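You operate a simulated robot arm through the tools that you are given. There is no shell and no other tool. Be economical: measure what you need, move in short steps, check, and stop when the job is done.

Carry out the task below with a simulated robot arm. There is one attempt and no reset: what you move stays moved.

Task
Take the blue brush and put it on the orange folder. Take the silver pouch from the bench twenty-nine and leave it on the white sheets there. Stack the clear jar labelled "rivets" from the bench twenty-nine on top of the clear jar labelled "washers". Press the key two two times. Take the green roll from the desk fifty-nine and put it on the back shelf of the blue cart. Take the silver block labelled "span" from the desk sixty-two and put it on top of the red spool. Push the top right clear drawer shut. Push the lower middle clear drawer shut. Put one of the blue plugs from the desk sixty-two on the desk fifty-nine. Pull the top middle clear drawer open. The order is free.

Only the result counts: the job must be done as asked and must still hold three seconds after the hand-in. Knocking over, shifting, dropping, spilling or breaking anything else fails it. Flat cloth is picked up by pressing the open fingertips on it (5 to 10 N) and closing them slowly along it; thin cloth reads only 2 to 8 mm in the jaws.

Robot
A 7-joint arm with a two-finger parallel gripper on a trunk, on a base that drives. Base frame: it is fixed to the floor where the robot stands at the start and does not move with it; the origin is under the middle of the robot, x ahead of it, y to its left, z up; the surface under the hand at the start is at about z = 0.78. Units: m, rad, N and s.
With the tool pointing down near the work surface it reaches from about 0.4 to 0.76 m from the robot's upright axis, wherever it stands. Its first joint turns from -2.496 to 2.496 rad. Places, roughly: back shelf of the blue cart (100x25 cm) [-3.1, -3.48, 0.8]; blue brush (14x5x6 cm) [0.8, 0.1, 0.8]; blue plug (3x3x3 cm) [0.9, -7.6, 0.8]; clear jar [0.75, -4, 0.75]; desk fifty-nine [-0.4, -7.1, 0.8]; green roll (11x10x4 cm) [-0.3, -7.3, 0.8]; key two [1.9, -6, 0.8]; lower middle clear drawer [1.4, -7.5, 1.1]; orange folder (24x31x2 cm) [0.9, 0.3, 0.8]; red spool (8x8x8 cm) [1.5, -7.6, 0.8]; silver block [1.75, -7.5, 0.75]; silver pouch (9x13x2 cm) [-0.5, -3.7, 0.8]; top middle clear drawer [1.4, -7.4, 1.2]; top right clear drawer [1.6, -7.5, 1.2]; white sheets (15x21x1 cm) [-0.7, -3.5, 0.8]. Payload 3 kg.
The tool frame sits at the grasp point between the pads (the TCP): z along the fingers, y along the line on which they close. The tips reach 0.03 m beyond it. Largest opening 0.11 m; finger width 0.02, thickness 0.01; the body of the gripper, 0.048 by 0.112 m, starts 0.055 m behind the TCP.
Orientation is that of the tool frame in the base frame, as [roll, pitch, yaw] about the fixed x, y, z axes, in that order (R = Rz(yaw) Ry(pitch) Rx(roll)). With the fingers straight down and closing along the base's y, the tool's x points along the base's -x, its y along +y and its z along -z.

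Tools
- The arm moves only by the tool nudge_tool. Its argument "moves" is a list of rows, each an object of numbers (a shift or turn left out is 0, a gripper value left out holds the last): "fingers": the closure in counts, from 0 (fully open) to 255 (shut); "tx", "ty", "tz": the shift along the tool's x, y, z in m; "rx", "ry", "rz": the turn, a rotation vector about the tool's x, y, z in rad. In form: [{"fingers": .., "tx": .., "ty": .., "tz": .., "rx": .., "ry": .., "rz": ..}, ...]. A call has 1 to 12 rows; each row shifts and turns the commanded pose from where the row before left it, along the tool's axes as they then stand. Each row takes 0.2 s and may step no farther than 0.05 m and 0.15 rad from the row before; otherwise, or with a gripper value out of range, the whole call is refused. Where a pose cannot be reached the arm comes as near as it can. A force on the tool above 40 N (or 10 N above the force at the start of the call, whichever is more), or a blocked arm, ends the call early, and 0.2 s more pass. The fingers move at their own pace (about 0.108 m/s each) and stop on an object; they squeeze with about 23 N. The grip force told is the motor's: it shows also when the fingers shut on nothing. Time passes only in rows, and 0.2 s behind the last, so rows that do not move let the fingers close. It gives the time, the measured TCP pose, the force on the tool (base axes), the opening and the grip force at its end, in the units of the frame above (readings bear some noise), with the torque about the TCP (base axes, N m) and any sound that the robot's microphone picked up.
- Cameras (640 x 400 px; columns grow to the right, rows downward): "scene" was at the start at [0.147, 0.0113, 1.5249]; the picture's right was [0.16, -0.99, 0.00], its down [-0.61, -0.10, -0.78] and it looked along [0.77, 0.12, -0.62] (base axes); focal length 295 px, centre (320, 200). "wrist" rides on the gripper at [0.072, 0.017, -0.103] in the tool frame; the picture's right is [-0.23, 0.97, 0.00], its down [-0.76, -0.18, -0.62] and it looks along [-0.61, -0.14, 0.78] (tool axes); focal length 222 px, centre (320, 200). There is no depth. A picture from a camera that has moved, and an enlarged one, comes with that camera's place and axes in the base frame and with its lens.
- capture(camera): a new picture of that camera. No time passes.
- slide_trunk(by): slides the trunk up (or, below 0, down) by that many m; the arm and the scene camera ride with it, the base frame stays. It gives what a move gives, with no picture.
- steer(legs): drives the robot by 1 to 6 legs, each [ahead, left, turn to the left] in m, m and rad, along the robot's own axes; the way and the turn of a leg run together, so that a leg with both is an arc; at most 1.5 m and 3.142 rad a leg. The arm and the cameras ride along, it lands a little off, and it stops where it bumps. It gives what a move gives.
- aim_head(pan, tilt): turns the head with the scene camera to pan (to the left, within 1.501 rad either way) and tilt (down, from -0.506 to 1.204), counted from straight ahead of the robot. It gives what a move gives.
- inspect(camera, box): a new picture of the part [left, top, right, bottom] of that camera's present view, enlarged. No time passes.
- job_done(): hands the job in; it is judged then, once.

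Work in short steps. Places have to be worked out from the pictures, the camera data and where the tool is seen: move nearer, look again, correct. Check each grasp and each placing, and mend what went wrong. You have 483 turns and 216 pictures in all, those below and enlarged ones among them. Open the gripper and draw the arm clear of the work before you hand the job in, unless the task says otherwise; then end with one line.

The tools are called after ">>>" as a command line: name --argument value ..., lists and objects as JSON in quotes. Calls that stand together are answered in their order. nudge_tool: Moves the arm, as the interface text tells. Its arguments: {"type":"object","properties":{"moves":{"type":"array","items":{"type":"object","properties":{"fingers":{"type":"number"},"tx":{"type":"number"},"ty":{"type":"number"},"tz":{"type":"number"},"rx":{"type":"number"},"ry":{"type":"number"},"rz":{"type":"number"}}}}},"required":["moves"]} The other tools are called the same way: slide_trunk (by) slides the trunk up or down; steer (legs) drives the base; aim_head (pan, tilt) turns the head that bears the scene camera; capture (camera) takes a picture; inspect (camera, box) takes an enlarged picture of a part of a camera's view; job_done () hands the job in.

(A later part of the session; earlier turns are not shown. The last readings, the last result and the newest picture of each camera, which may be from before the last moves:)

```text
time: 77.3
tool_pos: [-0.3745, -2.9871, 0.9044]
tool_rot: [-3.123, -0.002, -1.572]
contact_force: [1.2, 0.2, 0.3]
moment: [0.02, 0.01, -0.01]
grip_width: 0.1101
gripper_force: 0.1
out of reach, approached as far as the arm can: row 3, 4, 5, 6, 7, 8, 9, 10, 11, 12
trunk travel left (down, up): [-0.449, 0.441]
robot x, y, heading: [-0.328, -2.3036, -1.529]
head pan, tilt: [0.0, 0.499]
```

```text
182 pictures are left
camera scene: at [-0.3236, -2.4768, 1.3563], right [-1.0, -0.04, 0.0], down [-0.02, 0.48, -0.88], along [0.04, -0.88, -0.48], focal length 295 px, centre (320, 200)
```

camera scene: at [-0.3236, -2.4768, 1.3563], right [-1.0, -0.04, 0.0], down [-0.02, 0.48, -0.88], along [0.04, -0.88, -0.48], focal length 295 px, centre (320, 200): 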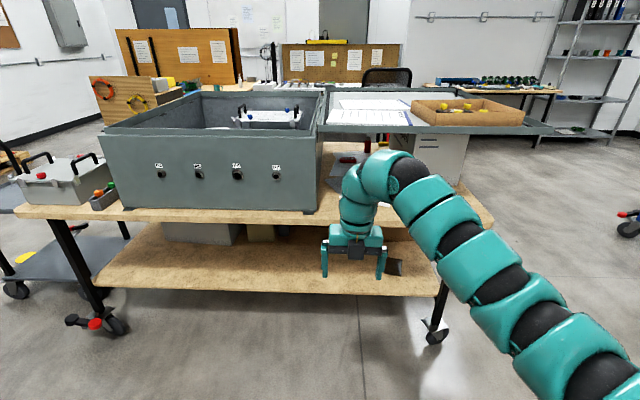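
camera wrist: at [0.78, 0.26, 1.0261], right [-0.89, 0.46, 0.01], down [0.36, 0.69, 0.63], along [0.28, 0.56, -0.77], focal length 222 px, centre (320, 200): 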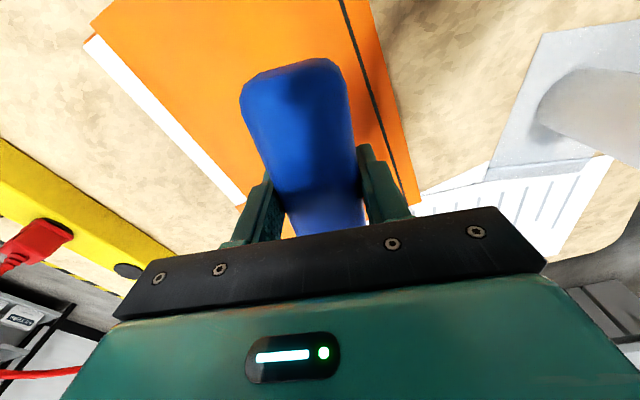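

The arm is stretched out because the hand is too high relative to the shoulder. Raise the trunk and lower the hand relative to it, then tilt.

>>> slide_trunk --by 0.28

>>> nudge_tool --moves '[{"tz": 0.04}, {"tz": 0.04}, {"tz": 0.04}, {"tz": 0.04}, {"tz": 0.04}, {"tz": 0.04}, {"tx": -0.04}, {"tx": -0.04}, {"tx": -0.04}]'

>>> nudge_tool --moves '[{"ry": 0.14}, {"ry": 0.14}, {"ry": 0.14}, {"ry": 0.14}, {"ry": 0.14}]'

>>> capture --camera "scene"

```text
time: 80.2
tool_pos: [-0.373, -2.9875, 1.1852]
tool_rot: [-3.121, -0.003, -1.571]
contact_force: [0.2, -0.2, 0.9]
moment: [0.0, 0.04, -0.01]
grip_width: 0.11
gripper_force: 0.0
trunk travel left (down, up): [-0.729, 0.161]
robot x, y, heading: [-0.3287, -2.3014, -1.533]
head pan, tilt: [0.0, 0.499]
```

```text
time: 82.2
tool_pos: [-0.3749, -2.9896, 1.1664]
tool_rot: [-3.122, 0.0, -1.573]
contact_force: [0.0, 0.2, -0.1]
moment: [0.02, 0.0, 0.01]
grip_width: 0.1102
gripper_force: 0.1
out of reach, approached as far as the arm can: row 1, 2, 3, 4, 5, 6, 7, 8, 9
trunk travel left (down, up): [-0.729, 0.161]
robot x, y, heading: [-0.328, -2.3037, -1.53]
head pan, tilt: [0.0, 0.499]
```

```text
time: 83.4
tool_pos: [-0.3757, -2.9907, 1.1666]
tool_rot: [-3.121, -0.001, -1.574]
contact_force: [-0.5, 0.6, 0.7]
moment: [-0.03, 0.0, 0.01]
grip_width: 0.11
gripper_force: 0.0
out of reach, approached as far as the arm can: row 1, 2, 3, 4, 5
trunk travel left (down, up): [-0.729, 0.161]
robot x, y, heading: [-0.3268, -2.3006, -1.526]
head pan, tilt: [0.0, 0.499]
```

```text
181 pictures are left
camera scene: at [-0.3237, -2.4768, 1.6363], right [-1.0, -0.04, 0.0], down [-0.02, 0.48, -0.88], along [0.04, -0.88, -0.48], focal length 295 px, centre (320, 200)
```

scene: 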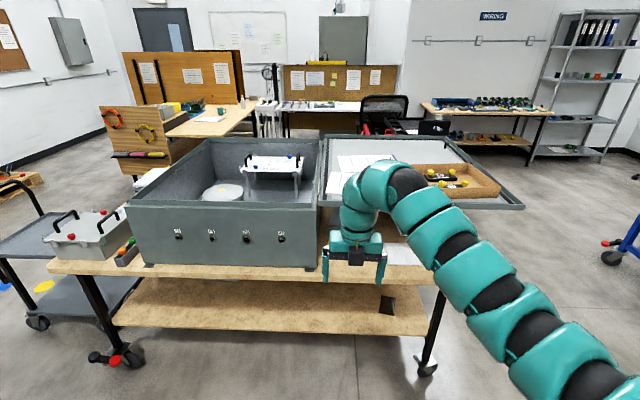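

The arm seems stuck at a joint limit. I'll turn the wrist back to neutral yaw and test lowering/retracting there.

>>> nudge_tool --moves '[{"rz": 0.148}, {"rz": 0.148}, {"rz": 0.148}, {"rz": 0.148}, {"rz": 0.148}, {"rz": 0.148}, {"rz": 0.148}, {"rz": 0.148}, {"rz": 0.148}, {"rz": 0.148}, {"rz": 0.148}, {"rz": 0.148}]'

>>> nudge_tool --moves '[{"rz": 0.148}, {"rz": 0.148}, {"rz": 0.148}, {"rz": 0.148}, {"rz": 0.148}, {"rz": 0.148}, {"rz": 0.148}, {"rz": 0.148}, {"tz": 0.03}, {"tz": 0.03}, {"tz": 0.03}]'

```text
time: 86.0
tool_pos: [-0.3757, -2.9898, 1.1687]
tool_rot: [3.138, 0.019, 2.932]
contact_force: [-0.9, -0.5, -0.4]
moment: [0.03, -0.04, 0.04]
grip_width: 0.11
gripper_force: 0.2
trunk travel left (down, up): [-0.729, 0.161]
robot x, y, heading: [-0.331, -2.3059, -1.53]
head pan, tilt: [0.0, 0.499]
```

```text
time: 88.4
tool_pos: [-0.3685, -2.9983, 1.1298]
tool_rot: [3.124, 0.004, 1.749]
contact_force: [0.6, 0.6, 0.5]
moment: [0.0, -0.03, 0.02]
grip_width: 0.11
gripper_force: 0.1
out of reach, approached as far as the arm can: row 1, 10, 11
trunk travel left (down, up): [-0.729, 0.161]
robot x, y, heading: [-0.3291, -2.3047, -1.527]
head pan, tilt: [0.0, 0.499]
```

>>> nudge_tool --moves '[{"tx": 0.04}, {"tx": 0.04}, {"tx": 0.04}, {"tx": 0.04}, {"tx": 0.04}, {"tx": 0.04}]'

>>> nudge_tool --moves '[{"tz": 0.04}, {"tz": 0.04}, {"tz": 0.04}, {"tz": 0.04}]'

>>> capture --camera "scene"

```text
time: 89.8
tool_pos: [-0.3692, -2.999, 1.1289]
tool_rot: [3.123, 0.003, 1.748]
contact_force: [-0.5, 0.0, -0.7]
moment: [0.01, -0.01, -0.01]
grip_width: 0.1101
gripper_force: 0.1
out of reach, approached as far as the arm can: row 1, 2, 3, 4, 5, 6
trunk travel left (down, up): [-0.729, 0.161]
robot x, y, heading: [-0.3311, -2.3036, -1.531]
head pan, tilt: [0.0, 0.499]
```

```text
time: 90.8
tool_pos: [-0.3578, -3.0086, 0.9789]
tool_rot: [3.122, 0.006, 1.75]
contact_force: [-0.3, 0.6, 0.5]
moment: [0.0, 0.0, 0.0]
grip_width: 0.1101
gripper_force: 0.1
out of reach, approached as far as the arm can: row 1
trunk travel left (down, up): [-0.729, 0.161]
robot x, y, heading: [-0.3283, -2.3074, -1.529]
head pan, tilt: [0.0, 0.499]
```

```text
180 pictures are left
camera scene: at [-0.3241, -2.4769, 1.6363], right [-1.0, -0.04, 0.0], down [-0.02, 0.48, -0.88], along [0.04, -0.88, -0.48], focal length 295 px, centre (320, 200)
```

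scene: 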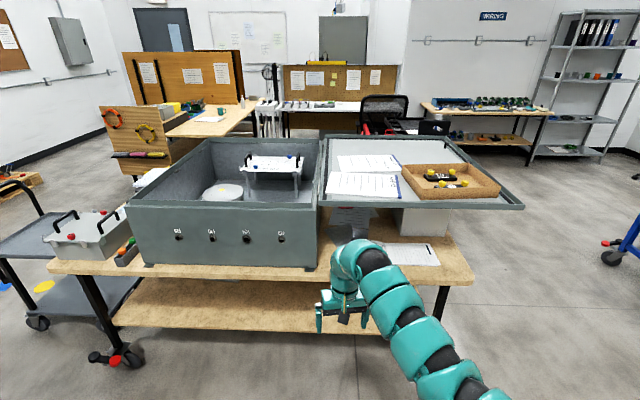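

It's freed and now lower. Try retracting.

>>> nudge_tool --moves '[{"tz": 0.04}, {"tz": 0.04}, {"tz": 0.04}, {"tx": 0.04}, {"tx": 0.04}, {"tx": 0.04}, {"tx": 0.04}]'

>>> capture --camera "scene"

```text
time: 92.4
tool_pos: [-0.3647, -2.922, 0.8269]
tool_rot: [3.125, 0.002, 1.75]
contact_force: [-0.1, 0.9, 0.1]
moment: [0.02, -0.02, -0.01]
grip_width: 0.1101
gripper_force: 0.1
out of reach, approached as far as the arm can: row 5, 6, 7
trunk travel left (down, up): [-0.729, 0.161]
robot x, y, heading: [-0.3316, -2.301, -1.526]
head pan, tilt: [0.0, 0.499]
```

```text
179 pictures are left
camera scene: at [-0.3238, -2.4769, 1.6363], right [-1.0, -0.04, 0.0], down [-0.02, 0.48, -0.88], along [0.04, -0.88, -0.48], focal length 295 px, centre (320, 200)
```

scene: 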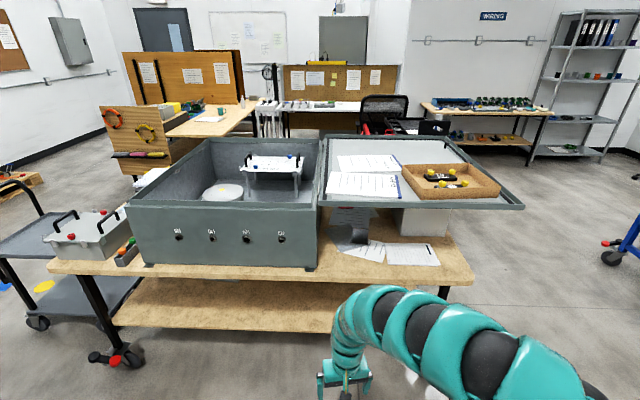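

>>> nudge_tool --moves '[{"tx": 0.03}, {"tx": 0.03}, {"tx": 0.03}, {"tx": 0.03}]'

>>> nudge_tool --moves '[{"ry": -0.14}, {"ry": -0.14}, {"ry": -0.14}, {"ry": -0.14}]'

```text
time: 93.4
tool_pos: [-0.365, -2.922, 0.8253]
tool_rot: [3.122, 0.002, 1.748]
contact_force: [0.4, -0.3, -0.2]
moment: [-0.02, -0.01, 0.02]
grip_width: 0.1101
gripper_force: 0.0
out of reach, approached as far as the arm can: row 1, 2, 3, 4
trunk travel left (down, up): [-0.729, 0.161]
robot x, y, heading: [-0.3278, -2.3035, -1.523]
head pan, tilt: [0.0, 0.499]
```

```text
time: 94.4
tool_pos: [-0.3231, -3.022, 0.8555]
tool_rot: [3.12, 0.424, 1.743]
contact_force: [-0.3, -0.5, -0.1]
moment: [-0.04, 0.0, 0.03]
grip_width: 0.1101
gripper_force: 0.0
out of reach, approached as far as the arm can: row 1, 2, 3, 4
trunk travel left (down, up): [-0.729, 0.161]
robot x, y, heading: [-0.332, -2.3058, -1.526]
head pan, tilt: [0.0, 0.499]
```

Let me look at the arm's actual posture to understand the limits.

>>> aim_head --pan -0.5 --tilt 1.1

>>> capture --camera "scene"

```text
time: 95.4
tool_pos: [-0.3219, -3.0226, 0.855]
tool_rot: [3.119, 0.423, 1.742]
contact_force: [0.6, 0.0, -0.8]
moment: [-0.02, 0.01, 0.0]
grip_width: 0.1102
gripper_force: 0.0
trunk travel left (down, up): [-0.729, 0.161]
robot x, y, heading: [-0.3299, -2.304, -1.533]
head pan, tilt: [-0.499, 1.1]
```

```text
178 pictures are left
camera scene: at [-0.3552, -2.4426, 1.5887], right [-0.9, 0.44, 0.0], down [0.39, 0.8, -0.45], along [-0.2, -0.41, -0.89], focal length 295 px, centre (320, 200)
```

scene: 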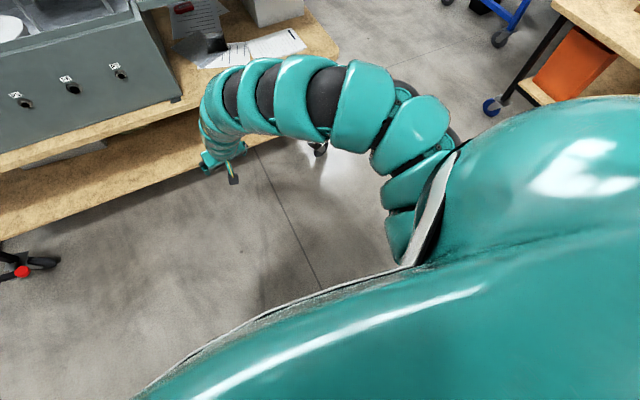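

The shoulder is at the robot's right with the elbow out to the right. I'll test further tilt and small moves from here.

>>> nudge_tool --moves '[{"ry": -0.1}, {"ry": -0.1}, {}]'

>>> nudge_tool --moves '[{"tx": 0.03}, {"tx": 0.03}, {"tx": 0.03}, {}]'

```text
time: 96.2
tool_pos: [-0.3124, -3.0466, 0.8716]
tool_rot: [3.122, 0.565, 1.737]
contact_force: [-0.4, 1.0, 0.1]
moment: [0.0, -0.01, 0.02]
grip_width: 0.1102
gripper_force: 0.2
out of reach, approached as far as the arm can: row 1, 2
trunk travel left (down, up): [-0.729, 0.161]
robot x, y, heading: [-0.3289, -2.3059, -1.526]
head pan, tilt: [-0.499, 1.1]
```

```text
time: 97.2
tool_pos: [-0.3138, -3.0475, 0.8706]
tool_rot: [3.12, 0.563, 1.738]
contact_force: [-0.3, 1.2, 0.1]
moment: [0.02, 0.02, -0.04]
grip_width: 0.1102
gripper_force: 0.1
out of reach, approached as far as the arm can: row 1, 2, 3
trunk travel left (down, up): [-0.729, 0.161]
robot x, y, heading: [-0.3301, -2.3029, -1.527]
head pan, tilt: [-0.499, 1.1]
```

>>> nudge_tool --moves '[{"ty": 0.04}, {"ty": 0.04}, {"ty": 0.04}, {"ty": 0.04}, {"ty": 0.04}]'

>>> nudge_tool --moves '[{"tx": 0.04}, {"tx": 0.04}, {"tx": 0.04}]'

>>> capture --camera "scene"

```text
time: 98.4
tool_pos: [-0.1176, -3.0152, 0.8739]
tool_rot: [3.122, 0.561, 1.738]
contact_force: [-0.6, -0.6, 0.3]
moment: [0.02, -0.01, 0.0]
grip_width: 0.11
gripper_force: 0.0
trunk travel left (down, up): [-0.729, 0.161]
robot x, y, heading: [-0.3306, -2.3046, -1.528]
head pan, tilt: [-0.499, 1.1]
```

```text
time: 99.2
tool_pos: [-0.1398, -2.914, 0.8102]
tool_rot: [3.124, 0.562, 1.739]
contact_force: [-0.1, 0.6, 0.1]
moment: [0.01, 0.02, 0.0]
grip_width: 0.11
gripper_force: 0.0
trunk travel left (down, up): [-0.729, 0.161]
robot x, y, heading: [-0.3316, -2.3069, -1.53]
head pan, tilt: [-0.499, 1.1]
```

```text
177 pictures are left
camera scene: at [-0.3556, -2.4419, 1.5887], right [-0.9, 0.44, 0.0], down [0.39, 0.8, -0.45], along [-0.2, -0.41, -0.89], focal length 295 px, centre (320, 200)
```

scene: 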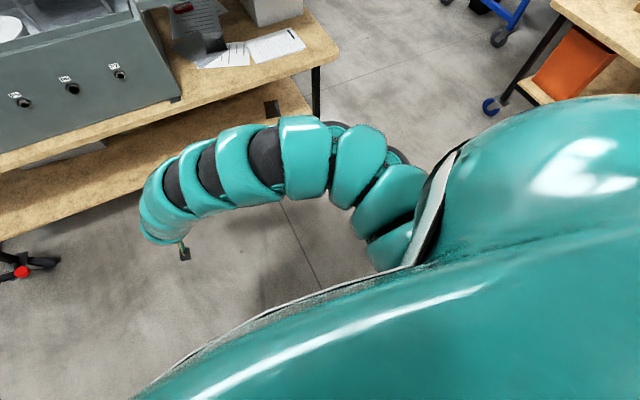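

The arm is free when the hand is on the robot's left side. I'll work with the target there: raise slightly, and shift the robot right and ahead toward the pouch.

>>> slide_trunk --by 0.1

>>> steer --legs '[[0, -0.31, -0.04], [0.38, 0, 0]]'

>>> nudge_tool --moves '[{"ry": -0.09}, {}]'

>>> capture --camera "wrist"

>>> aim_head --pan 0.25 --tilt 0.7

>>> capture --camera "scene"

```text
time: 100.5
tool_pos: [-0.1373, -2.9146, 0.9099]
tool_rot: [3.121, 0.562, 1.736]
contact_force: [0.1, -0.2, 0.7]
moment: [-0.02, 0.01, 0.02]
grip_width: 0.1102
gripper_force: 0.0
trunk travel left (down, up): [-0.829, 0.061]
robot x, y, heading: [-0.3325, -2.3055, -1.531]
head pan, tilt: [-0.499, 1.1]
```

```text
time: 104.6
tool_pos: [-0.4729, -3.3135, 0.9098]
tool_rot: [3.122, 0.561, 1.686]
contact_force: [-0.6, -0.7, -0.6]
moment: [0.03, -0.02, -0.01]
grip_width: 0.1099
gripper_force: 0.1
trunk travel left (down, up): [-0.829, 0.061]
robot x, y, heading: [-0.6386, -2.6926, -1.583]
head pan, tilt: [-0.499, 1.1]
```

```text
time: 105.2
tool_pos: [-0.4719, -3.3148, 0.9083]
tool_rot: [3.117, 0.651, 1.684]
contact_force: [-0.9, -1.0, 0.5]
moment: [0.02, 0.02, 0.03]
grip_width: 0.11
gripper_force: 0.1
trunk travel left (down, up): [-0.829, 0.061]
robot x, y, heading: [-0.6314, -2.694, -1.58]
head pan, tilt: [-0.499, 1.1]
```

```text
176 pictures are left
camera wrist: at [-0.4707, -3.1927, 0.9477], right [0.99, -0.06, 0.16], down [-0.17, -0.25, 0.95], along [-0.01, -0.97, -0.26], focal length 222 px, centre (320, 200)
```

wrist: 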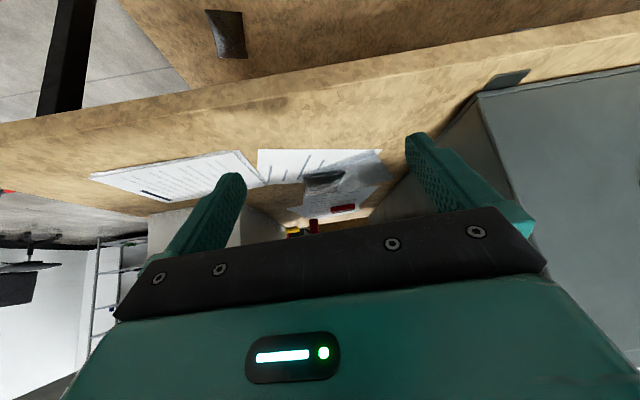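

```text
time: 106.3
tool_pos: [-0.4709, -3.3132, 0.9083]
tool_rot: [3.121, 0.654, 1.686]
contact_force: [0.4, 0.2, -1.1]
moment: [-0.02, -0.03, 0.02]
grip_width: 0.1097
gripper_force: 0.0
trunk travel left (down, up): [-0.829, 0.061]
robot x, y, heading: [-0.631, -2.6917, -1.576]
head pan, tilt: [0.25, 0.7]
```

```text
175 pictures are left
camera scene: at [-0.6153, -2.8571, 1.7186], right [-0.97, -0.24, 0.0], down [-0.15, 0.63, -0.76], along [0.18, -0.74, -0.64], focal length 295 px, centre (320, 200)
```

scene: 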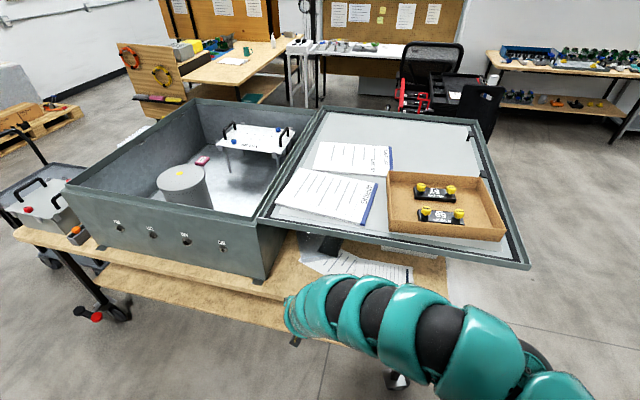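

>>> inspect --camera "wrist" --box '[230, 130, 420, 250]'

>>> inspect --camera "scene" --box '[260, 200, 460, 320]'

```text
3.33 times, centred on (325, 190) of wrist
camera zoom: at [-0.4707, -3.1926, 0.9478], right [0.99, -0.06, 0.15], down [-0.16, -0.25, 0.95], along [-0.02, -0.97, -0.26], focal length 740 px, centre (303, 233)
```

zoom: 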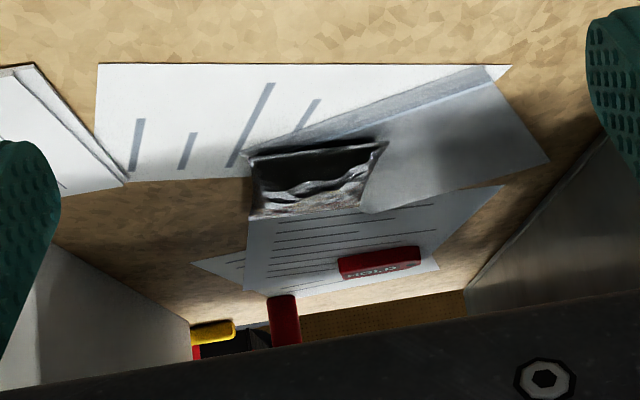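

```text
3.20 times, centred on (360, 260) of scene
camera zoom: at [-0.6153, -2.8571, 1.7186], right [-0.97, -0.24, 0.0], down [-0.15, 0.63, -0.76], along [0.18, -0.74, -0.64], focal length 943 px, centre (192, 8)
```

zoom: 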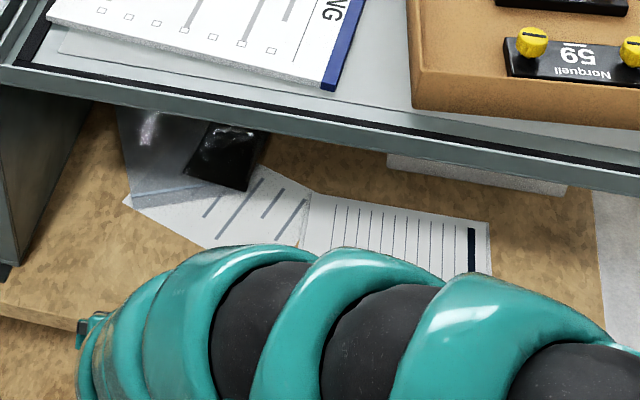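

Pouch measured: centre ≈(-0.47, -3.66), ~8 cm wide, axis turned ~7°. Align yaw, lower to z≈0.843 and drive in below the lid.

>>> nudge_tool --moves '[{"rx": 0.072, "rz": 0.094}, {"rx": 0.072, "rz": 0.094}, {}]'

>>> slide_trunk --by -0.065

>>> steer --legs '[[0.2, 0, 0]]'

>>> capture --camera "wrist"

```text
time: 107.1
tool_pos: [-0.4723, -3.3118, 0.9114]
tool_rot: [3.121, 0.649, 1.448]
contact_force: [0.9, 0.1, 0.2]
moment: [-0.03, -0.03, -0.01]
grip_width: 0.1097
gripper_force: 0.1
trunk travel left (down, up): [-0.829, 0.061]
robot x, y, heading: [-0.6336, -2.6891, -1.584]
head pan, tilt: [0.25, 0.7]
```

```text
time: 108.1
tool_pos: [-0.4727, -3.3118, 0.8458]
tool_rot: [3.121, 0.649, 1.447]
contact_force: [1.0, 0.3, 0.4]
moment: [-0.01, 0.04, 0.01]
grip_width: 0.1098
gripper_force: 0.1
trunk travel left (down, up): [-0.764, 0.126]
robot x, y, heading: [-0.6342, -2.6874, -1.582]
head pan, tilt: [0.25, 0.7]
```

```text
time: 109.7
tool_pos: [-0.4656, -3.512, 0.8451]
tool_rot: [3.12, 0.647, 1.459]
contact_force: [0.3, -0.9, 0.3]
moment: [0.03, 0.05, 0.02]
grip_width: 0.11
gripper_force: 0.1
trunk travel left (down, up): [-0.764, 0.126]
robot x, y, heading: [-0.6343, -2.8959, -1.57]
head pan, tilt: [0.25, 0.7]
```

```text
172 pictures are left
camera wrist: at [-0.4387, -3.3947, 0.8845], right [0.95, -0.28, 0.15], down [-0.22, -0.21, 0.95], along [-0.23, -0.94, -0.26], focal length 222 px, centre (320, 200)
```

wrist: 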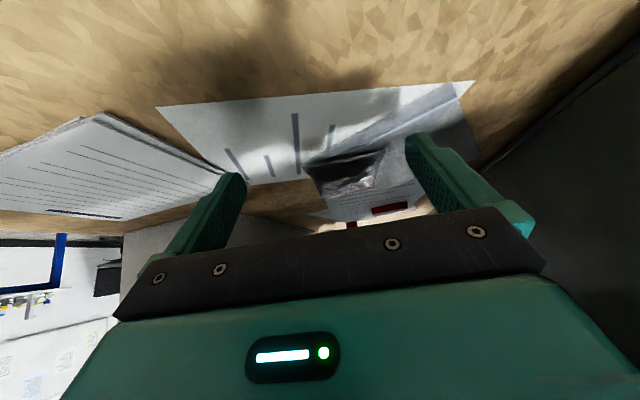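

Aligned well. Drive 0.1 m further in.

>>> steer --legs '[[0.095, 0, 0]]'

>>> capture --camera "wrist"

>>> capture --camera "scene"

```text
time: 110.9
tool_pos: [-0.4526, -3.5467, 0.836]
tool_rot: [3.134, 0.627, 1.525]
contact_force: [0.1, 0.8, -1.6]
moment: [-0.04, 0.02, 0.0]
grip_width: 0.1098
gripper_force: 0.0
trunk travel left (down, up): [-0.764, 0.126]
robot x, y, heading: [-0.6331, -2.9712, -1.562]
head pan, tilt: [0.25, 0.7]
stopped in leg 1: the robot was blocked; the commanded pose is now the measured one
```

```text
171 pictures are left
camera wrist: at [-0.431, -3.4275, 0.8776], right [0.96, -0.22, 0.14], down [-0.19, -0.24, 0.95], along [-0.18, -0.94, -0.28], focal length 222 px, centre (320, 200)
```

wrist: 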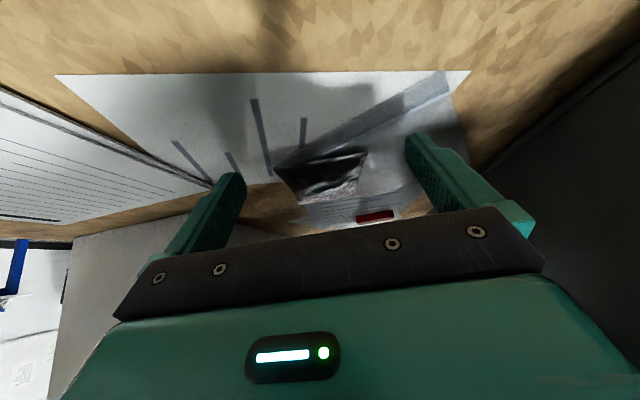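

```text
170 pictures are left
camera scene: at [-0.6224, -3.1169, 1.6545], right [-0.97, -0.26, 0.0], down [-0.16, 0.62, -0.77], along [0.2, -0.75, -0.64], focal length 295 px, centre (320, 200)
```

scene: 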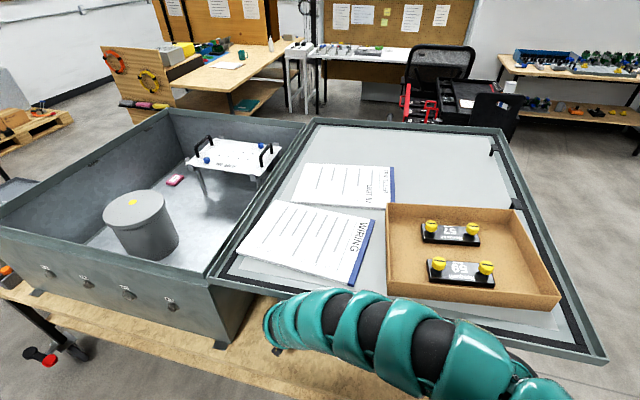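

The forearm touched the lid edge and blocked. I'll back straight out, then use a stronger tilt with the camera flipped to the top side.

>>> steer --legs '[[-0.35, 0, 0]]'

>>> capture --camera "scene"

```text
time: 113.1
tool_pos: [-0.4548, -3.2233, 0.8374]
tool_rot: [3.135, 0.634, 1.504]
contact_force: [0.0, -1.0, 0.2]
moment: [0.01, -0.01, -0.01]
grip_width: 0.1101
gripper_force: 0.1
trunk travel left (down, up): [-0.764, 0.126]
robot x, y, heading: [-0.6349, -2.6267, -1.569]
head pan, tilt: [0.25, 0.7]
```

```text
169 pictures are left
camera scene: at [-0.615, -2.788, 1.6537], right [-0.97, -0.25, 0.0], down [-0.16, 0.62, -0.77], along [0.19, -0.74, -0.64], focal length 295 px, centre (320, 200)
```

scene: 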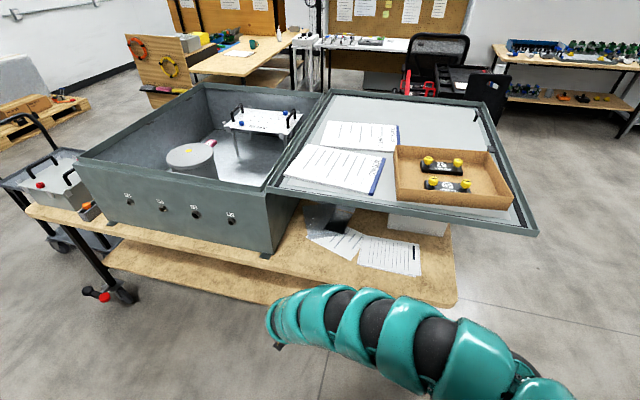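

Nothing was disturbed. Untilt and rotate the wrist by 180°.

>>> nudge_tool --moves '[{"ry": 0.127}, {"ry": 0.127}, {"ry": 0.127}, {"ry": 0.127}, {"ry": 0.126}, {"rz": -0.149}, {"rz": -0.149}, {"rz": -0.149}, {"rz": -0.149}, {"rz": -0.149}, {"rz": -0.149}, {"rz": -0.149}]'

>>> nudge_tool --moves '[{"rz": -0.149}, {"rz": -0.149}, {"rz": -0.149}, {"rz": -0.149}, {"rz": -0.149}, {"rz": -0.149}, {"rz": -0.149}, {"rz": -0.149}, {"rz": -0.149}, {"rz": -0.149}, {"rz": -0.149}, {"rz": -0.149}]'

>>> nudge_tool --moves '[{"rz": -0.149}, {"rz": -0.149}, {"rz": -0.08}, {"ry": 0.125}, {"ry": 0.125}, {"ry": 0.125}, {"ry": 0.125}, {"ry": 0.125}, {"ry": 0.125}, {"ry": 0.125}, {"ry": 0.125}]'

>>> capture --camera "scene"

```text
time: 115.7
tool_pos: [-0.4553, -3.2238, 0.8363]
tool_rot: [3.137, 0.007, 2.556]
contact_force: [-0.5, -0.3, 0.1]
moment: [0.02, -0.01, -0.02]
grip_width: 0.1102
gripper_force: 0.0
trunk travel left (down, up): [-0.764, 0.126]
robot x, y, heading: [-0.6361, -2.6256, -1.567]
head pan, tilt: [0.25, 0.7]
```

```text
time: 118.3
tool_pos: [-0.4538, -3.2213, 0.8365]
tool_rot: [-3.135, 0.002, -1.94]
contact_force: [1.2, 0.1, -0.8]
moment: [-0.01, 0.04, 0.01]
grip_width: 0.11
gripper_force: 0.0
trunk travel left (down, up): [-0.764, 0.126]
robot x, y, heading: [-0.6346, -2.6282, -1.567]
head pan, tilt: [0.25, 0.7]
```

```text
time: 120.7
tool_pos: [-0.4547, -3.2237, 0.8365]
tool_rot: [-3.124, -1.0, -1.578]
contact_force: [-1.1, -0.3, 0.3]
moment: [0.02, 0.02, 0.0]
grip_width: 0.1101
gripper_force: 0.0
trunk travel left (down, up): [-0.764, 0.126]
robot x, y, heading: [-0.637, -2.6286, -1.565]
head pan, tilt: [0.25, 0.7]
```

```text
168 pictures are left
camera scene: at [-0.6151, -2.789, 1.6536], right [-0.97, -0.25, 0.0], down [-0.16, 0.62, -0.76], along [0.19, -0.74, -0.64], focal length 295 px, centre (320, 200)
```

scene: 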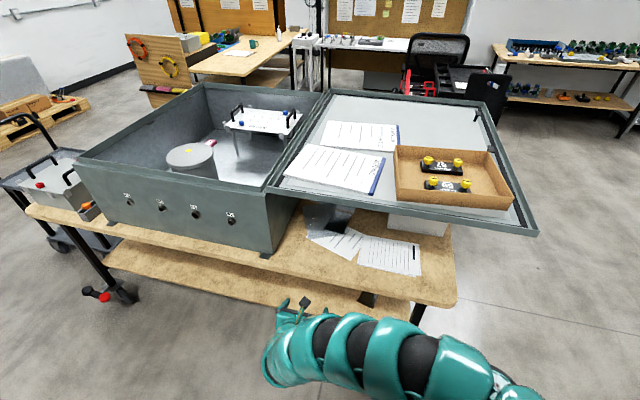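

Works. To let the forearm pass below the lid (bottom ≈1.06), I'll lower the trunk while keeping the hand height.

>>> nudge_tool --moves '[{"rx": -0.097, "rz": 0.062}, {"tx": 0.034, "tz": -0.022}, {"tx": 0.034, "tz": -0.022}, {"tx": 0.034, "tz": -0.022}]'

>>> slide_trunk --by -0.15

>>> nudge_tool --moves '[{"tx": 0.034, "tz": -0.022}, {"tx": 0.034, "tz": -0.022}, {"tx": 0.034, "tz": -0.022}]'

>>> slide_trunk --by -0.12

>>> capture --camera "scene"

```text
time: 121.7
tool_pos: [-0.4293, -3.2403, 0.929]
tool_rot: [-3.13, -0.997, -1.692]
contact_force: [-0.9, 0.1, -0.6]
moment: [0.0, 0.02, 0.0]
grip_width: 0.1099
gripper_force: 0.0
out of reach, approached as far as the arm can: row 3, 4
trunk travel left (down, up): [-0.764, 0.126]
robot x, y, heading: [-0.6329, -2.6275, -1.567]
head pan, tilt: [0.25, 0.7]
```

```text
time: 123.5
tool_pos: [-0.429, -3.2415, 0.7798]
tool_rot: [-3.129, -0.999, -1.689]
contact_force: [0.1, 0.0, -0.1]
moment: [0.04, 0.01, 0.01]
grip_width: 0.1098
gripper_force: 0.1
trunk travel left (down, up): [-0.614, 0.276]
robot x, y, heading: [-0.6326, -2.6268, -1.568]
head pan, tilt: [0.25, 0.7]
```

```text
time: 124.3
tool_pos: [-0.4061, -3.263, 0.8347]
tool_rot: [-3.132, -0.998, -1.69]
contact_force: [-0.3, 0.2, 0.4]
moment: [-0.04, 0.01, -0.03]
grip_width: 0.1099
gripper_force: 0.0
out of reach, approached as far as the arm can: row 1, 2, 3
trunk travel left (down, up): [-0.614, 0.276]
robot x, y, heading: [-0.6365, -2.6254, -1.57]
head pan, tilt: [0.25, 0.7]
```

```text
time: 125.8
tool_pos: [-0.4063, -3.2622, 0.715]
tool_rot: [-3.133, -1.001, -1.688]
contact_force: [0.1, 0.0, 0.3]
moment: [0.0, 0.0, -0.01]
grip_width: 0.1098
gripper_force: 0.2
trunk travel left (down, up): [-0.494, 0.396]
robot x, y, heading: [-0.6322, -2.6225, -1.568]
head pan, tilt: [0.25, 0.7]
```

```text
167 pictures are left
camera scene: at [-0.615, -2.7889, 1.3836], right [-0.97, -0.25, 0.0], down [-0.16, 0.62, -0.76], along [0.19, -0.74, -0.64], focal length 295 px, centre (320, 200)
```

scene: 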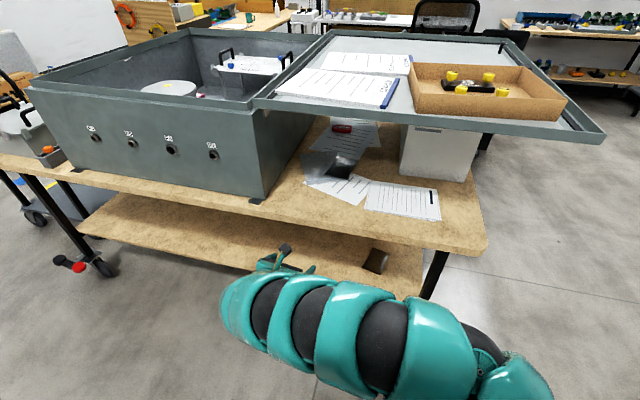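

I need more extension to raise the hand with the lowered trunk. Back the base off a little, then move the arm forward and up.

>>> steer --legs '[[-0.15, 0, 0]]'

>>> nudge_tool --moves '[{"tx": 0.042, "tz": 0.012}, {"tx": 0.042, "tz": 0.012}, {"tx": 0.042, "tz": 0.012}, {"tx": 0.042, "tz": 0.012}, {"tx": 0.042, "tz": -0.012}]'

>>> capture --camera "scene"

```text
time: 127.2
tool_pos: [-0.4051, -3.1105, 0.7159]
tool_rot: [-3.129, -0.999, -1.688]
contact_force: [0.4, 0.6, 0.6]
moment: [0.02, 0.0, 0.03]
grip_width: 0.11
gripper_force: 0.2
trunk travel left (down, up): [-0.494, 0.396]
robot x, y, heading: [-0.6355, -2.4762, -1.561]
head pan, tilt: [0.25, 0.7]
```

```text
time: 128.4
tool_pos: [-0.4208, -3.2542, 0.8732]
tool_rot: [-3.134, -1.0, -1.684]
contact_force: [1.0, 0.0, 0.1]
moment: [-0.01, 0.0, 0.04]
grip_width: 0.1103
gripper_force: 0.0
trunk travel left (down, up): [-0.494, 0.396]
robot x, y, heading: [-0.6341, -2.4702, -1.566]
head pan, tilt: [0.25, 0.7]
```

```text
166 pictures are left
camera scene: at [-0.6152, -2.6363, 1.3837], right [-0.97, -0.25, 0.0], down [-0.16, 0.62, -0.76], along [0.19, -0.74, -0.64], focal length 295 px, centre (320, 200)
```

scene: 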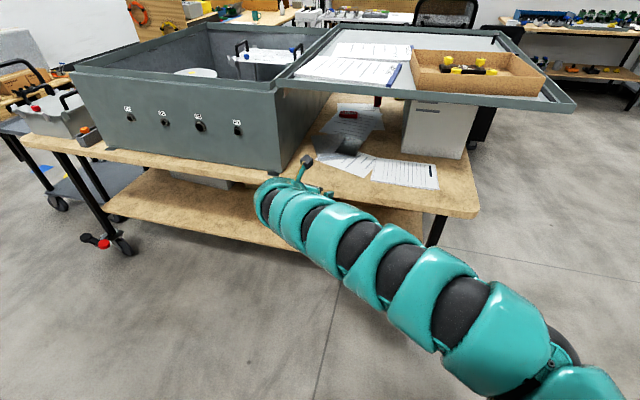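

Good posture now: arm is low and stretched. Lower slightly and drive in.

>>> slide_trunk --by -0.035

>>> steer --legs '[[0, -0.035, 0], [0.24, 0, 0]]'

>>> capture --camera "wrist"

>>> capture --camera "scene"

```text
time: 129.2
tool_pos: [-0.422, -3.2541, 0.8383]
tool_rot: [-3.134, -1.001, -1.688]
contact_force: [-0.4, 0.3, 0.3]
moment: [0.0, 0.01, 0.01]
grip_width: 0.1102
gripper_force: 0.0
trunk travel left (down, up): [-0.459, 0.431]
robot x, y, heading: [-0.636, -2.4717, -1.567]
head pan, tilt: [0.25, 0.7]
```

```text
time: 131.4
tool_pos: [-0.4618, -3.5006, 0.8377]
tool_rot: [-3.133, -0.999, -1.695]
contact_force: [-0.6, -1.5, 0.2]
moment: [0.03, 0.02, 0.01]
grip_width: 0.1099
gripper_force: 0.1
trunk travel left (down, up): [-0.459, 0.431]
robot x, y, heading: [-0.6706, -2.7146, -1.574]
head pan, tilt: [0.25, 0.7]
```

```text
165 pictures are left
camera wrist: at [-0.4734, -3.4511, 0.9547], right [-0.95, 0.24, -0.2], down [0.29, 0.91, -0.3], along [0.11, -0.34, -0.93], focal length 222 px, centre (320, 200)
```

wrist: 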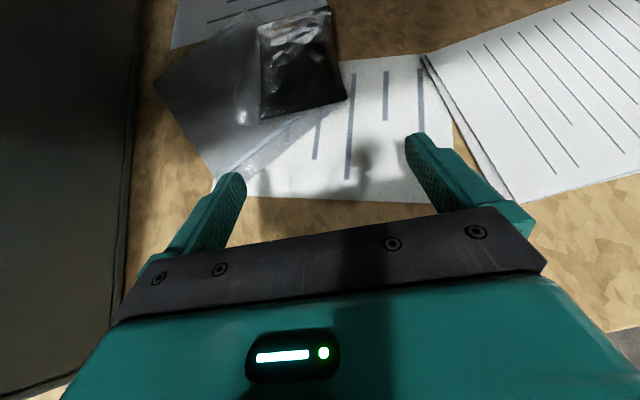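

```text
164 pictures are left
camera scene: at [-0.651, -2.8818, 1.3485], right [-0.97, -0.24, 0.0], down [-0.16, 0.62, -0.76], along [0.19, -0.74, -0.64], focal length 295 px, centre (320, 200)
```

scene: 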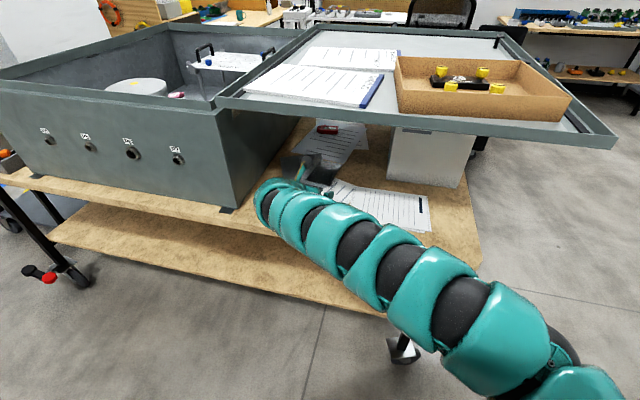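

Clear view: pouch width 0.082, axis matches my yaw. Drive 0.1 ahead and then fine-tune.

>>> steer --legs '[[0.1, 0, 0]]'

>>> capture --camera "wrist"

```text
time: 132.5
tool_pos: [-0.4609, -3.5999, 0.837]
tool_rot: [-3.132, -0.998, -1.695]
contact_force: [-0.7, -0.3, -0.6]
moment: [0.0, 0.01, 0.0]
grip_width: 0.1101
gripper_force: 0.0
trunk travel left (down, up): [-0.459, 0.431]
robot x, y, heading: [-0.6713, -2.8143, -1.575]
head pan, tilt: [0.25, 0.7]
```

```text
163 pictures are left
camera wrist: at [-0.4725, -3.5497, 0.9545], right [-0.95, 0.23, -0.2], down [0.29, 0.91, -0.3], along [0.11, -0.34, -0.93], focal length 222 px, centre (320, 200)
```

wrist: 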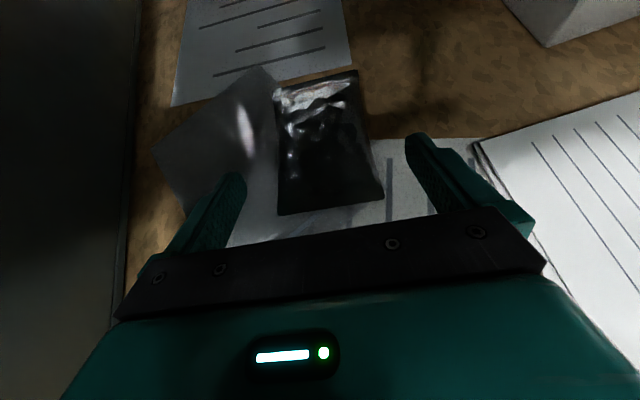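

Well centred. Advance 3 cm while lowering to z≈0.81.

>>> nudge_tool --moves '[{"tx": -0.003, "tz": 0.02, "ty": -0.001}, {"tx": -0.003, "tz": 0.02, "ty": -0.001}, {}]'

>>> capture --camera "wrist"

```text
time: 133.3
tool_pos: [-0.4603, -3.6262, 0.8098]
tool_rot: [-3.132, -0.999, -1.696]
contact_force: [-0.5, 0.3, -0.1]
moment: [-0.01, 0.0, -0.03]
grip_width: 0.1099
gripper_force: 0.0
trunk travel left (down, up): [-0.459, 0.431]
robot x, y, heading: [-0.6726, -2.8159, -1.568]
head pan, tilt: [0.25, 0.7]
```

```text
162 pictures are left
camera wrist: at [-0.4731, -3.5772, 0.9282], right [-0.95, 0.23, -0.2], down [0.29, 0.91, -0.3], along [0.11, -0.34, -0.93], focal length 222 px, centre (320, 200)
```

wrist: 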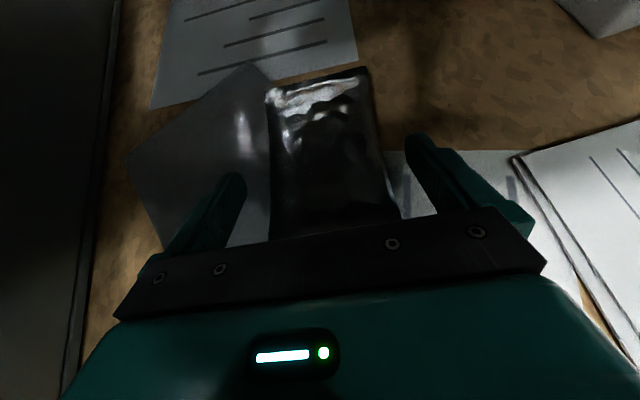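

Fingers straddle the pouch. Small lateral trim then close slowly.

>>> nudge_tool --moves '[{"ty": 0.004}, {"fingers": 40}, {"fingers": 70}, {"fingers": 110}, {"fingers": 160}, {"fingers": 220}, {"fingers": 255}, {}, {}]'

>>> capture --camera "wrist"

```text
time: 135.3
tool_pos: [-0.4656, -3.6268, 0.8097]
tool_rot: [-3.134, -0.999, -1.694]
contact_force: [0.0, 0.3, 1.7]
moment: [-0.08, 0.05, 0.0]
grip_width: 0.081
gripper_force: 22.9
trunk travel left (down, up): [-0.459, 0.431]
robot x, y, heading: [-0.6699, -2.8175, -1.572]
head pan, tilt: [0.25, 0.7]
```

```text
161 pictures are left
camera wrist: at [-0.4777, -3.5771, 0.9279], right [-0.95, 0.23, -0.2], down [0.29, 0.91, -0.3], along [0.11, -0.34, -0.93], focal length 222 px, centre (320, 200)
```

wrist: 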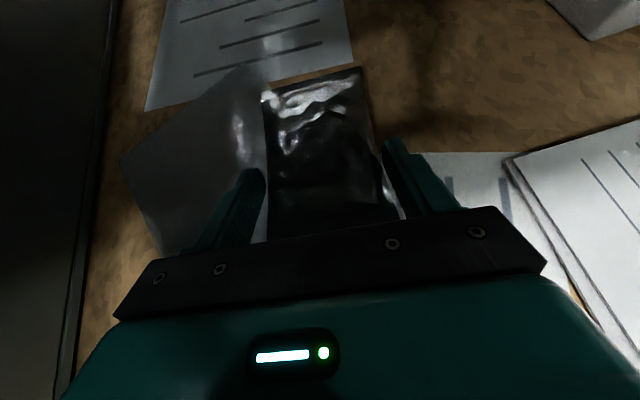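

Gripped at 0.081 m. Lift a little with the trunk and check.

>>> slide_trunk --by 0.05

>>> capture --camera "wrist"

```text
time: 136.3
tool_pos: [-0.4647, -3.6273, 0.8612]
tool_rot: [-3.133, -0.998, -1.694]
contact_force: [-0.4, -0.6, -0.4]
moment: [0.02, 0.01, 0.01]
grip_width: 0.0809
gripper_force: 22.8
trunk travel left (down, up): [-0.509, 0.381]
robot x, y, heading: [-0.6691, -2.8175, -1.567]
head pan, tilt: [0.25, 0.7]
```

```text
160 pictures are left
camera wrist: at [-0.4776, -3.5774, 0.9776], right [-0.95, 0.23, -0.2], down [0.29, 0.91, -0.3], along [0.11, -0.34, -0.93], focal length 222 px, centre (320, 200)
```

wrist: 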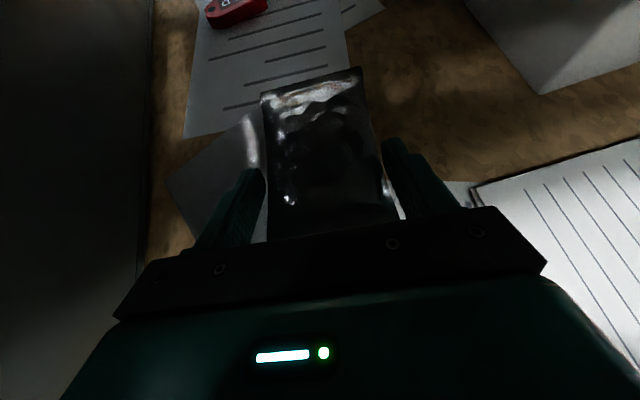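

Held. The sheets are centred at about (-0.685, -3.54); back out 0.12 and shift right 0.215.

>>> steer --legs '[[-0.124, 0, 0], [0, -0.21, 0]]'

>>> capture --camera "wrist"

>>> aim_head --pan 0.1 --tilt 0.7

>>> capture --camera "scene"

```text
time: 138.8
tool_pos: [-0.6854, -3.505, 0.8601]
tool_rot: [-3.131, -0.997, -1.696]
contact_force: [-0.5, 0.8, -1.1]
moment: [0.02, 0.0, 0.01]
grip_width: 0.0809
gripper_force: 22.8
trunk travel left (down, up): [-0.509, 0.381]
robot x, y, heading: [-0.8905, -2.6984, -1.574]
head pan, tilt: [0.25, 0.7]
```

```text
159 pictures are left
camera wrist: at [-0.6975, -3.4562, 0.9779], right [-0.95, 0.24, -0.2], down [0.29, 0.91, -0.3], along [0.11, -0.34, -0.93], focal length 222 px, centre (320, 200)
```

wrist: 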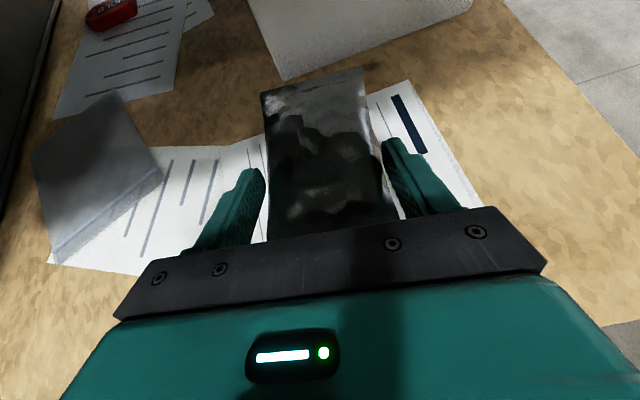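

```text
time: 139.5
tool_pos: [-0.6853, -3.5069, 0.86]
tool_rot: [-3.133, -0.998, -1.694]
contact_force: [0.6, 0.4, -0.6]
moment: [-0.04, 0.01, -0.02]
grip_width: 0.081
gripper_force: 23.1
trunk travel left (down, up): [-0.509, 0.381]
robot x, y, heading: [-0.8876, -2.6931, -1.572]
head pan, tilt: [0.099, 0.7]
```

```text
158 pictures are left
camera scene: at [-0.8816, -2.8607, 1.3986], right [-1.0, -0.1, 0.0], down [-0.06, 0.64, -0.76], along [0.07, -0.76, -0.64], focal length 295 px, centre (320, 200)
```

scene: 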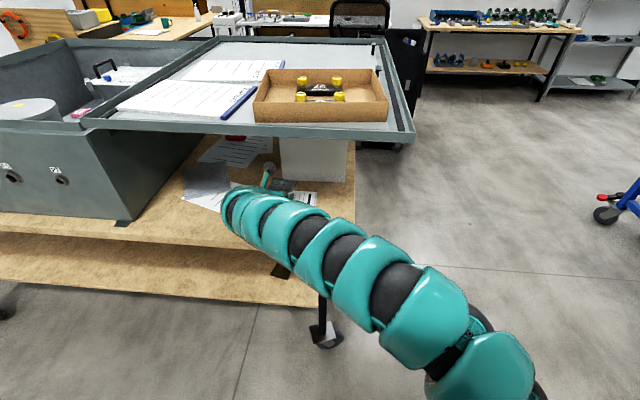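

Pouch is over the sheets. Lower until contact.

>>> slide_trunk --by -0.034

>>> nudge_tool --moves '[{"tx": -0.0034, "tz": 0.0022}, {}]'

>>> nudge_tool --moves '[{"tx": -0.0025, "tz": 0.0016}, {}]'

>>> nudge_tool --moves '[{"tx": -0.0025, "tz": 0.0016}, {}]'

```text
time: 140.3
tool_pos: [-0.6846, -3.5059, 0.8264]
tool_rot: [-3.133, -1.001, -1.698]
contact_force: [0.3, 1.2, 0.3]
moment: [0.0, 0.02, -0.01]
grip_width: 0.0808
gripper_force: 23.1
trunk travel left (down, up): [-0.475, 0.415]
robot x, y, heading: [-0.8869, -2.696, -1.574]
head pan, tilt: [0.099, 0.7]
```

```text
time: 140.9
tool_pos: [-0.6841, -3.505, 0.8218]
tool_rot: [-3.133, -0.999, -1.696]
contact_force: [-0.5, 0.7, -0.2]
moment: [0.01, 0.01, 0.0]
grip_width: 0.0808
gripper_force: 22.7
trunk travel left (down, up): [-0.475, 0.415]
robot x, y, heading: [-0.8866, -2.6926, -1.572]
head pan, tilt: [0.099, 0.7]
```

```text
time: 141.5
tool_pos: [-0.6859, -3.5052, 0.8203]
tool_rot: [-3.136, -0.998, -1.699]
contact_force: [0.0, 0.2, 0.3]
moment: [0.04, 0.01, 0.0]
grip_width: 0.0812
gripper_force: 23.1
trunk travel left (down, up): [-0.475, 0.415]
robot x, y, heading: [-0.8898, -2.6934, -1.572]
head pan, tilt: [0.099, 0.7]
```

```text
time: 142.1
tool_pos: [-0.6859, -3.5047, 0.8167]
tool_rot: [-3.131, -1.001, -1.699]
contact_force: [0.5, -1.5, 2.9]
moment: [-0.02, 0.04, 0.03]
grip_width: 0.0807
gripper_force: 23.6
trunk travel left (down, up): [-0.475, 0.415]
robot x, y, heading: [-0.8904, -2.6959, -1.57]
head pan, tilt: [0.099, 0.7]
```

Light contact. Release, then rise with the trunk.

>>> nudge_tool --moves '[{"tx": -0.001}, {"fingers": 60}, {"fingers": 30}, {"fingers": 0}, {}]'

>>> slide_trunk --by 0.05

>>> capture --camera "wrist"

```text
time: 143.3
tool_pos: [-0.6872, -3.5035, 0.8153]
tool_rot: [-3.134, -1.0, -1.697]
contact_force: [-0.3, 1.3, -0.9]
moment: [-0.02, 0.0, 0.01]
grip_width: 0.11
gripper_force: 0.1
trunk travel left (down, up): [-0.475, 0.415]
robot x, y, heading: [-0.8881, -2.693, -1.576]
head pan, tilt: [0.099, 0.7]
```

```text
time: 144.2
tool_pos: [-0.6865, -3.5045, 0.865]
tool_rot: [-3.133, -0.997, -1.697]
contact_force: [-0.5, -0.2, 0.0]
moment: [0.03, -0.03, 0.0]
grip_width: 0.1099
gripper_force: 0.0
trunk travel left (down, up): [-0.525, 0.365]
robot x, y, heading: [-0.8849, -2.6967, -1.574]
head pan, tilt: [0.099, 0.7]
```

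```text
157 pictures are left
camera wrist: at [-0.6987, -3.455, 0.9824], right [-0.95, 0.24, -0.2], down [0.29, 0.91, -0.3], along [0.11, -0.34, -0.93], focal length 222 px, centre (320, 200)
```

wrist: 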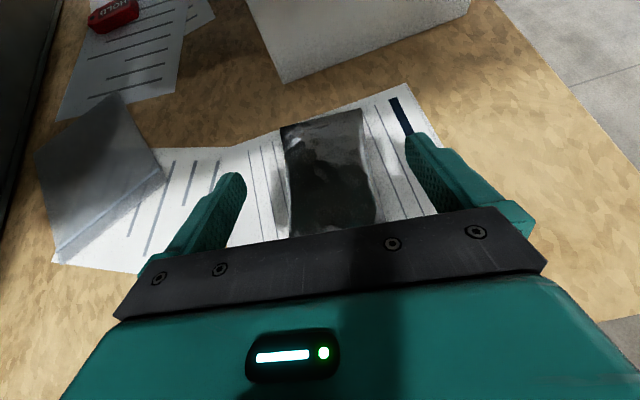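

Pouch is on the sheets. Now back out and go round to the left end of the bench to look at the jars.

>>> steer --legs '[[-0.45, 0, 0], [0, 1.4, 0], [0, 0.4, 0]]'

>>> slide_trunk --by 0.3

>>> aim_head --pan 0.0 --tilt 0.5

>>> capture --camera "scene"

```text
time: 151.9
tool_pos: [0.466, -3.0556, 0.8662]
tool_rot: [-3.13, -1.001, -1.612]
contact_force: [-0.9, -0.1, 0.4]
moment: [0.02, -0.02, 0.04]
grip_width: 0.1098
gripper_force: 0.2
trunk travel left (down, up): [-0.525, 0.365]
robot x, y, heading: [0.1972, -2.2674, -1.484]
head pan, tilt: [0.099, 0.7]
stopped in leg 2: the robot was blocked; the commanded pose is now the measured one
```

```text
time: 154.9
tool_pos: [0.4653, -3.0556, 1.1666]
tool_rot: [-3.131, -1.001, -1.61]
contact_force: [0.0, 0.2, -0.2]
moment: [0.0, -0.03, 0.01]
grip_width: 0.11
gripper_force: 0.1
trunk travel left (down, up): [-0.825, 0.065]
robot x, y, heading: [0.1944, -2.2642, -1.488]
head pan, tilt: [0.099, 0.7]
```

```text
time: 155.6
tool_pos: [0.4667, -3.0559, 1.1653]
tool_rot: [-3.131, -0.998, -1.612]
contact_force: [0.0, 0.1, -0.7]
moment: [0.0, 0.04, 0.01]
grip_width: 0.1098
gripper_force: 0.1
trunk travel left (down, up): [-0.825, 0.065]
robot x, y, heading: [0.1963, -2.2642, -1.492]
head pan, tilt: [0.0, 0.499]
```

```text
156 pictures are left
camera scene: at [0.2087, -2.4377, 1.7323], right [-1.0, -0.09, 0.0], down [-0.04, 0.48, -0.88], along [0.08, -0.87, -0.48], focal length 295 px, centre (320, 200)
```

scene: 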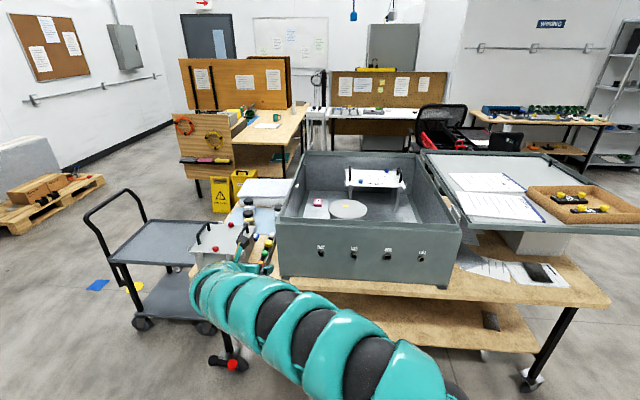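

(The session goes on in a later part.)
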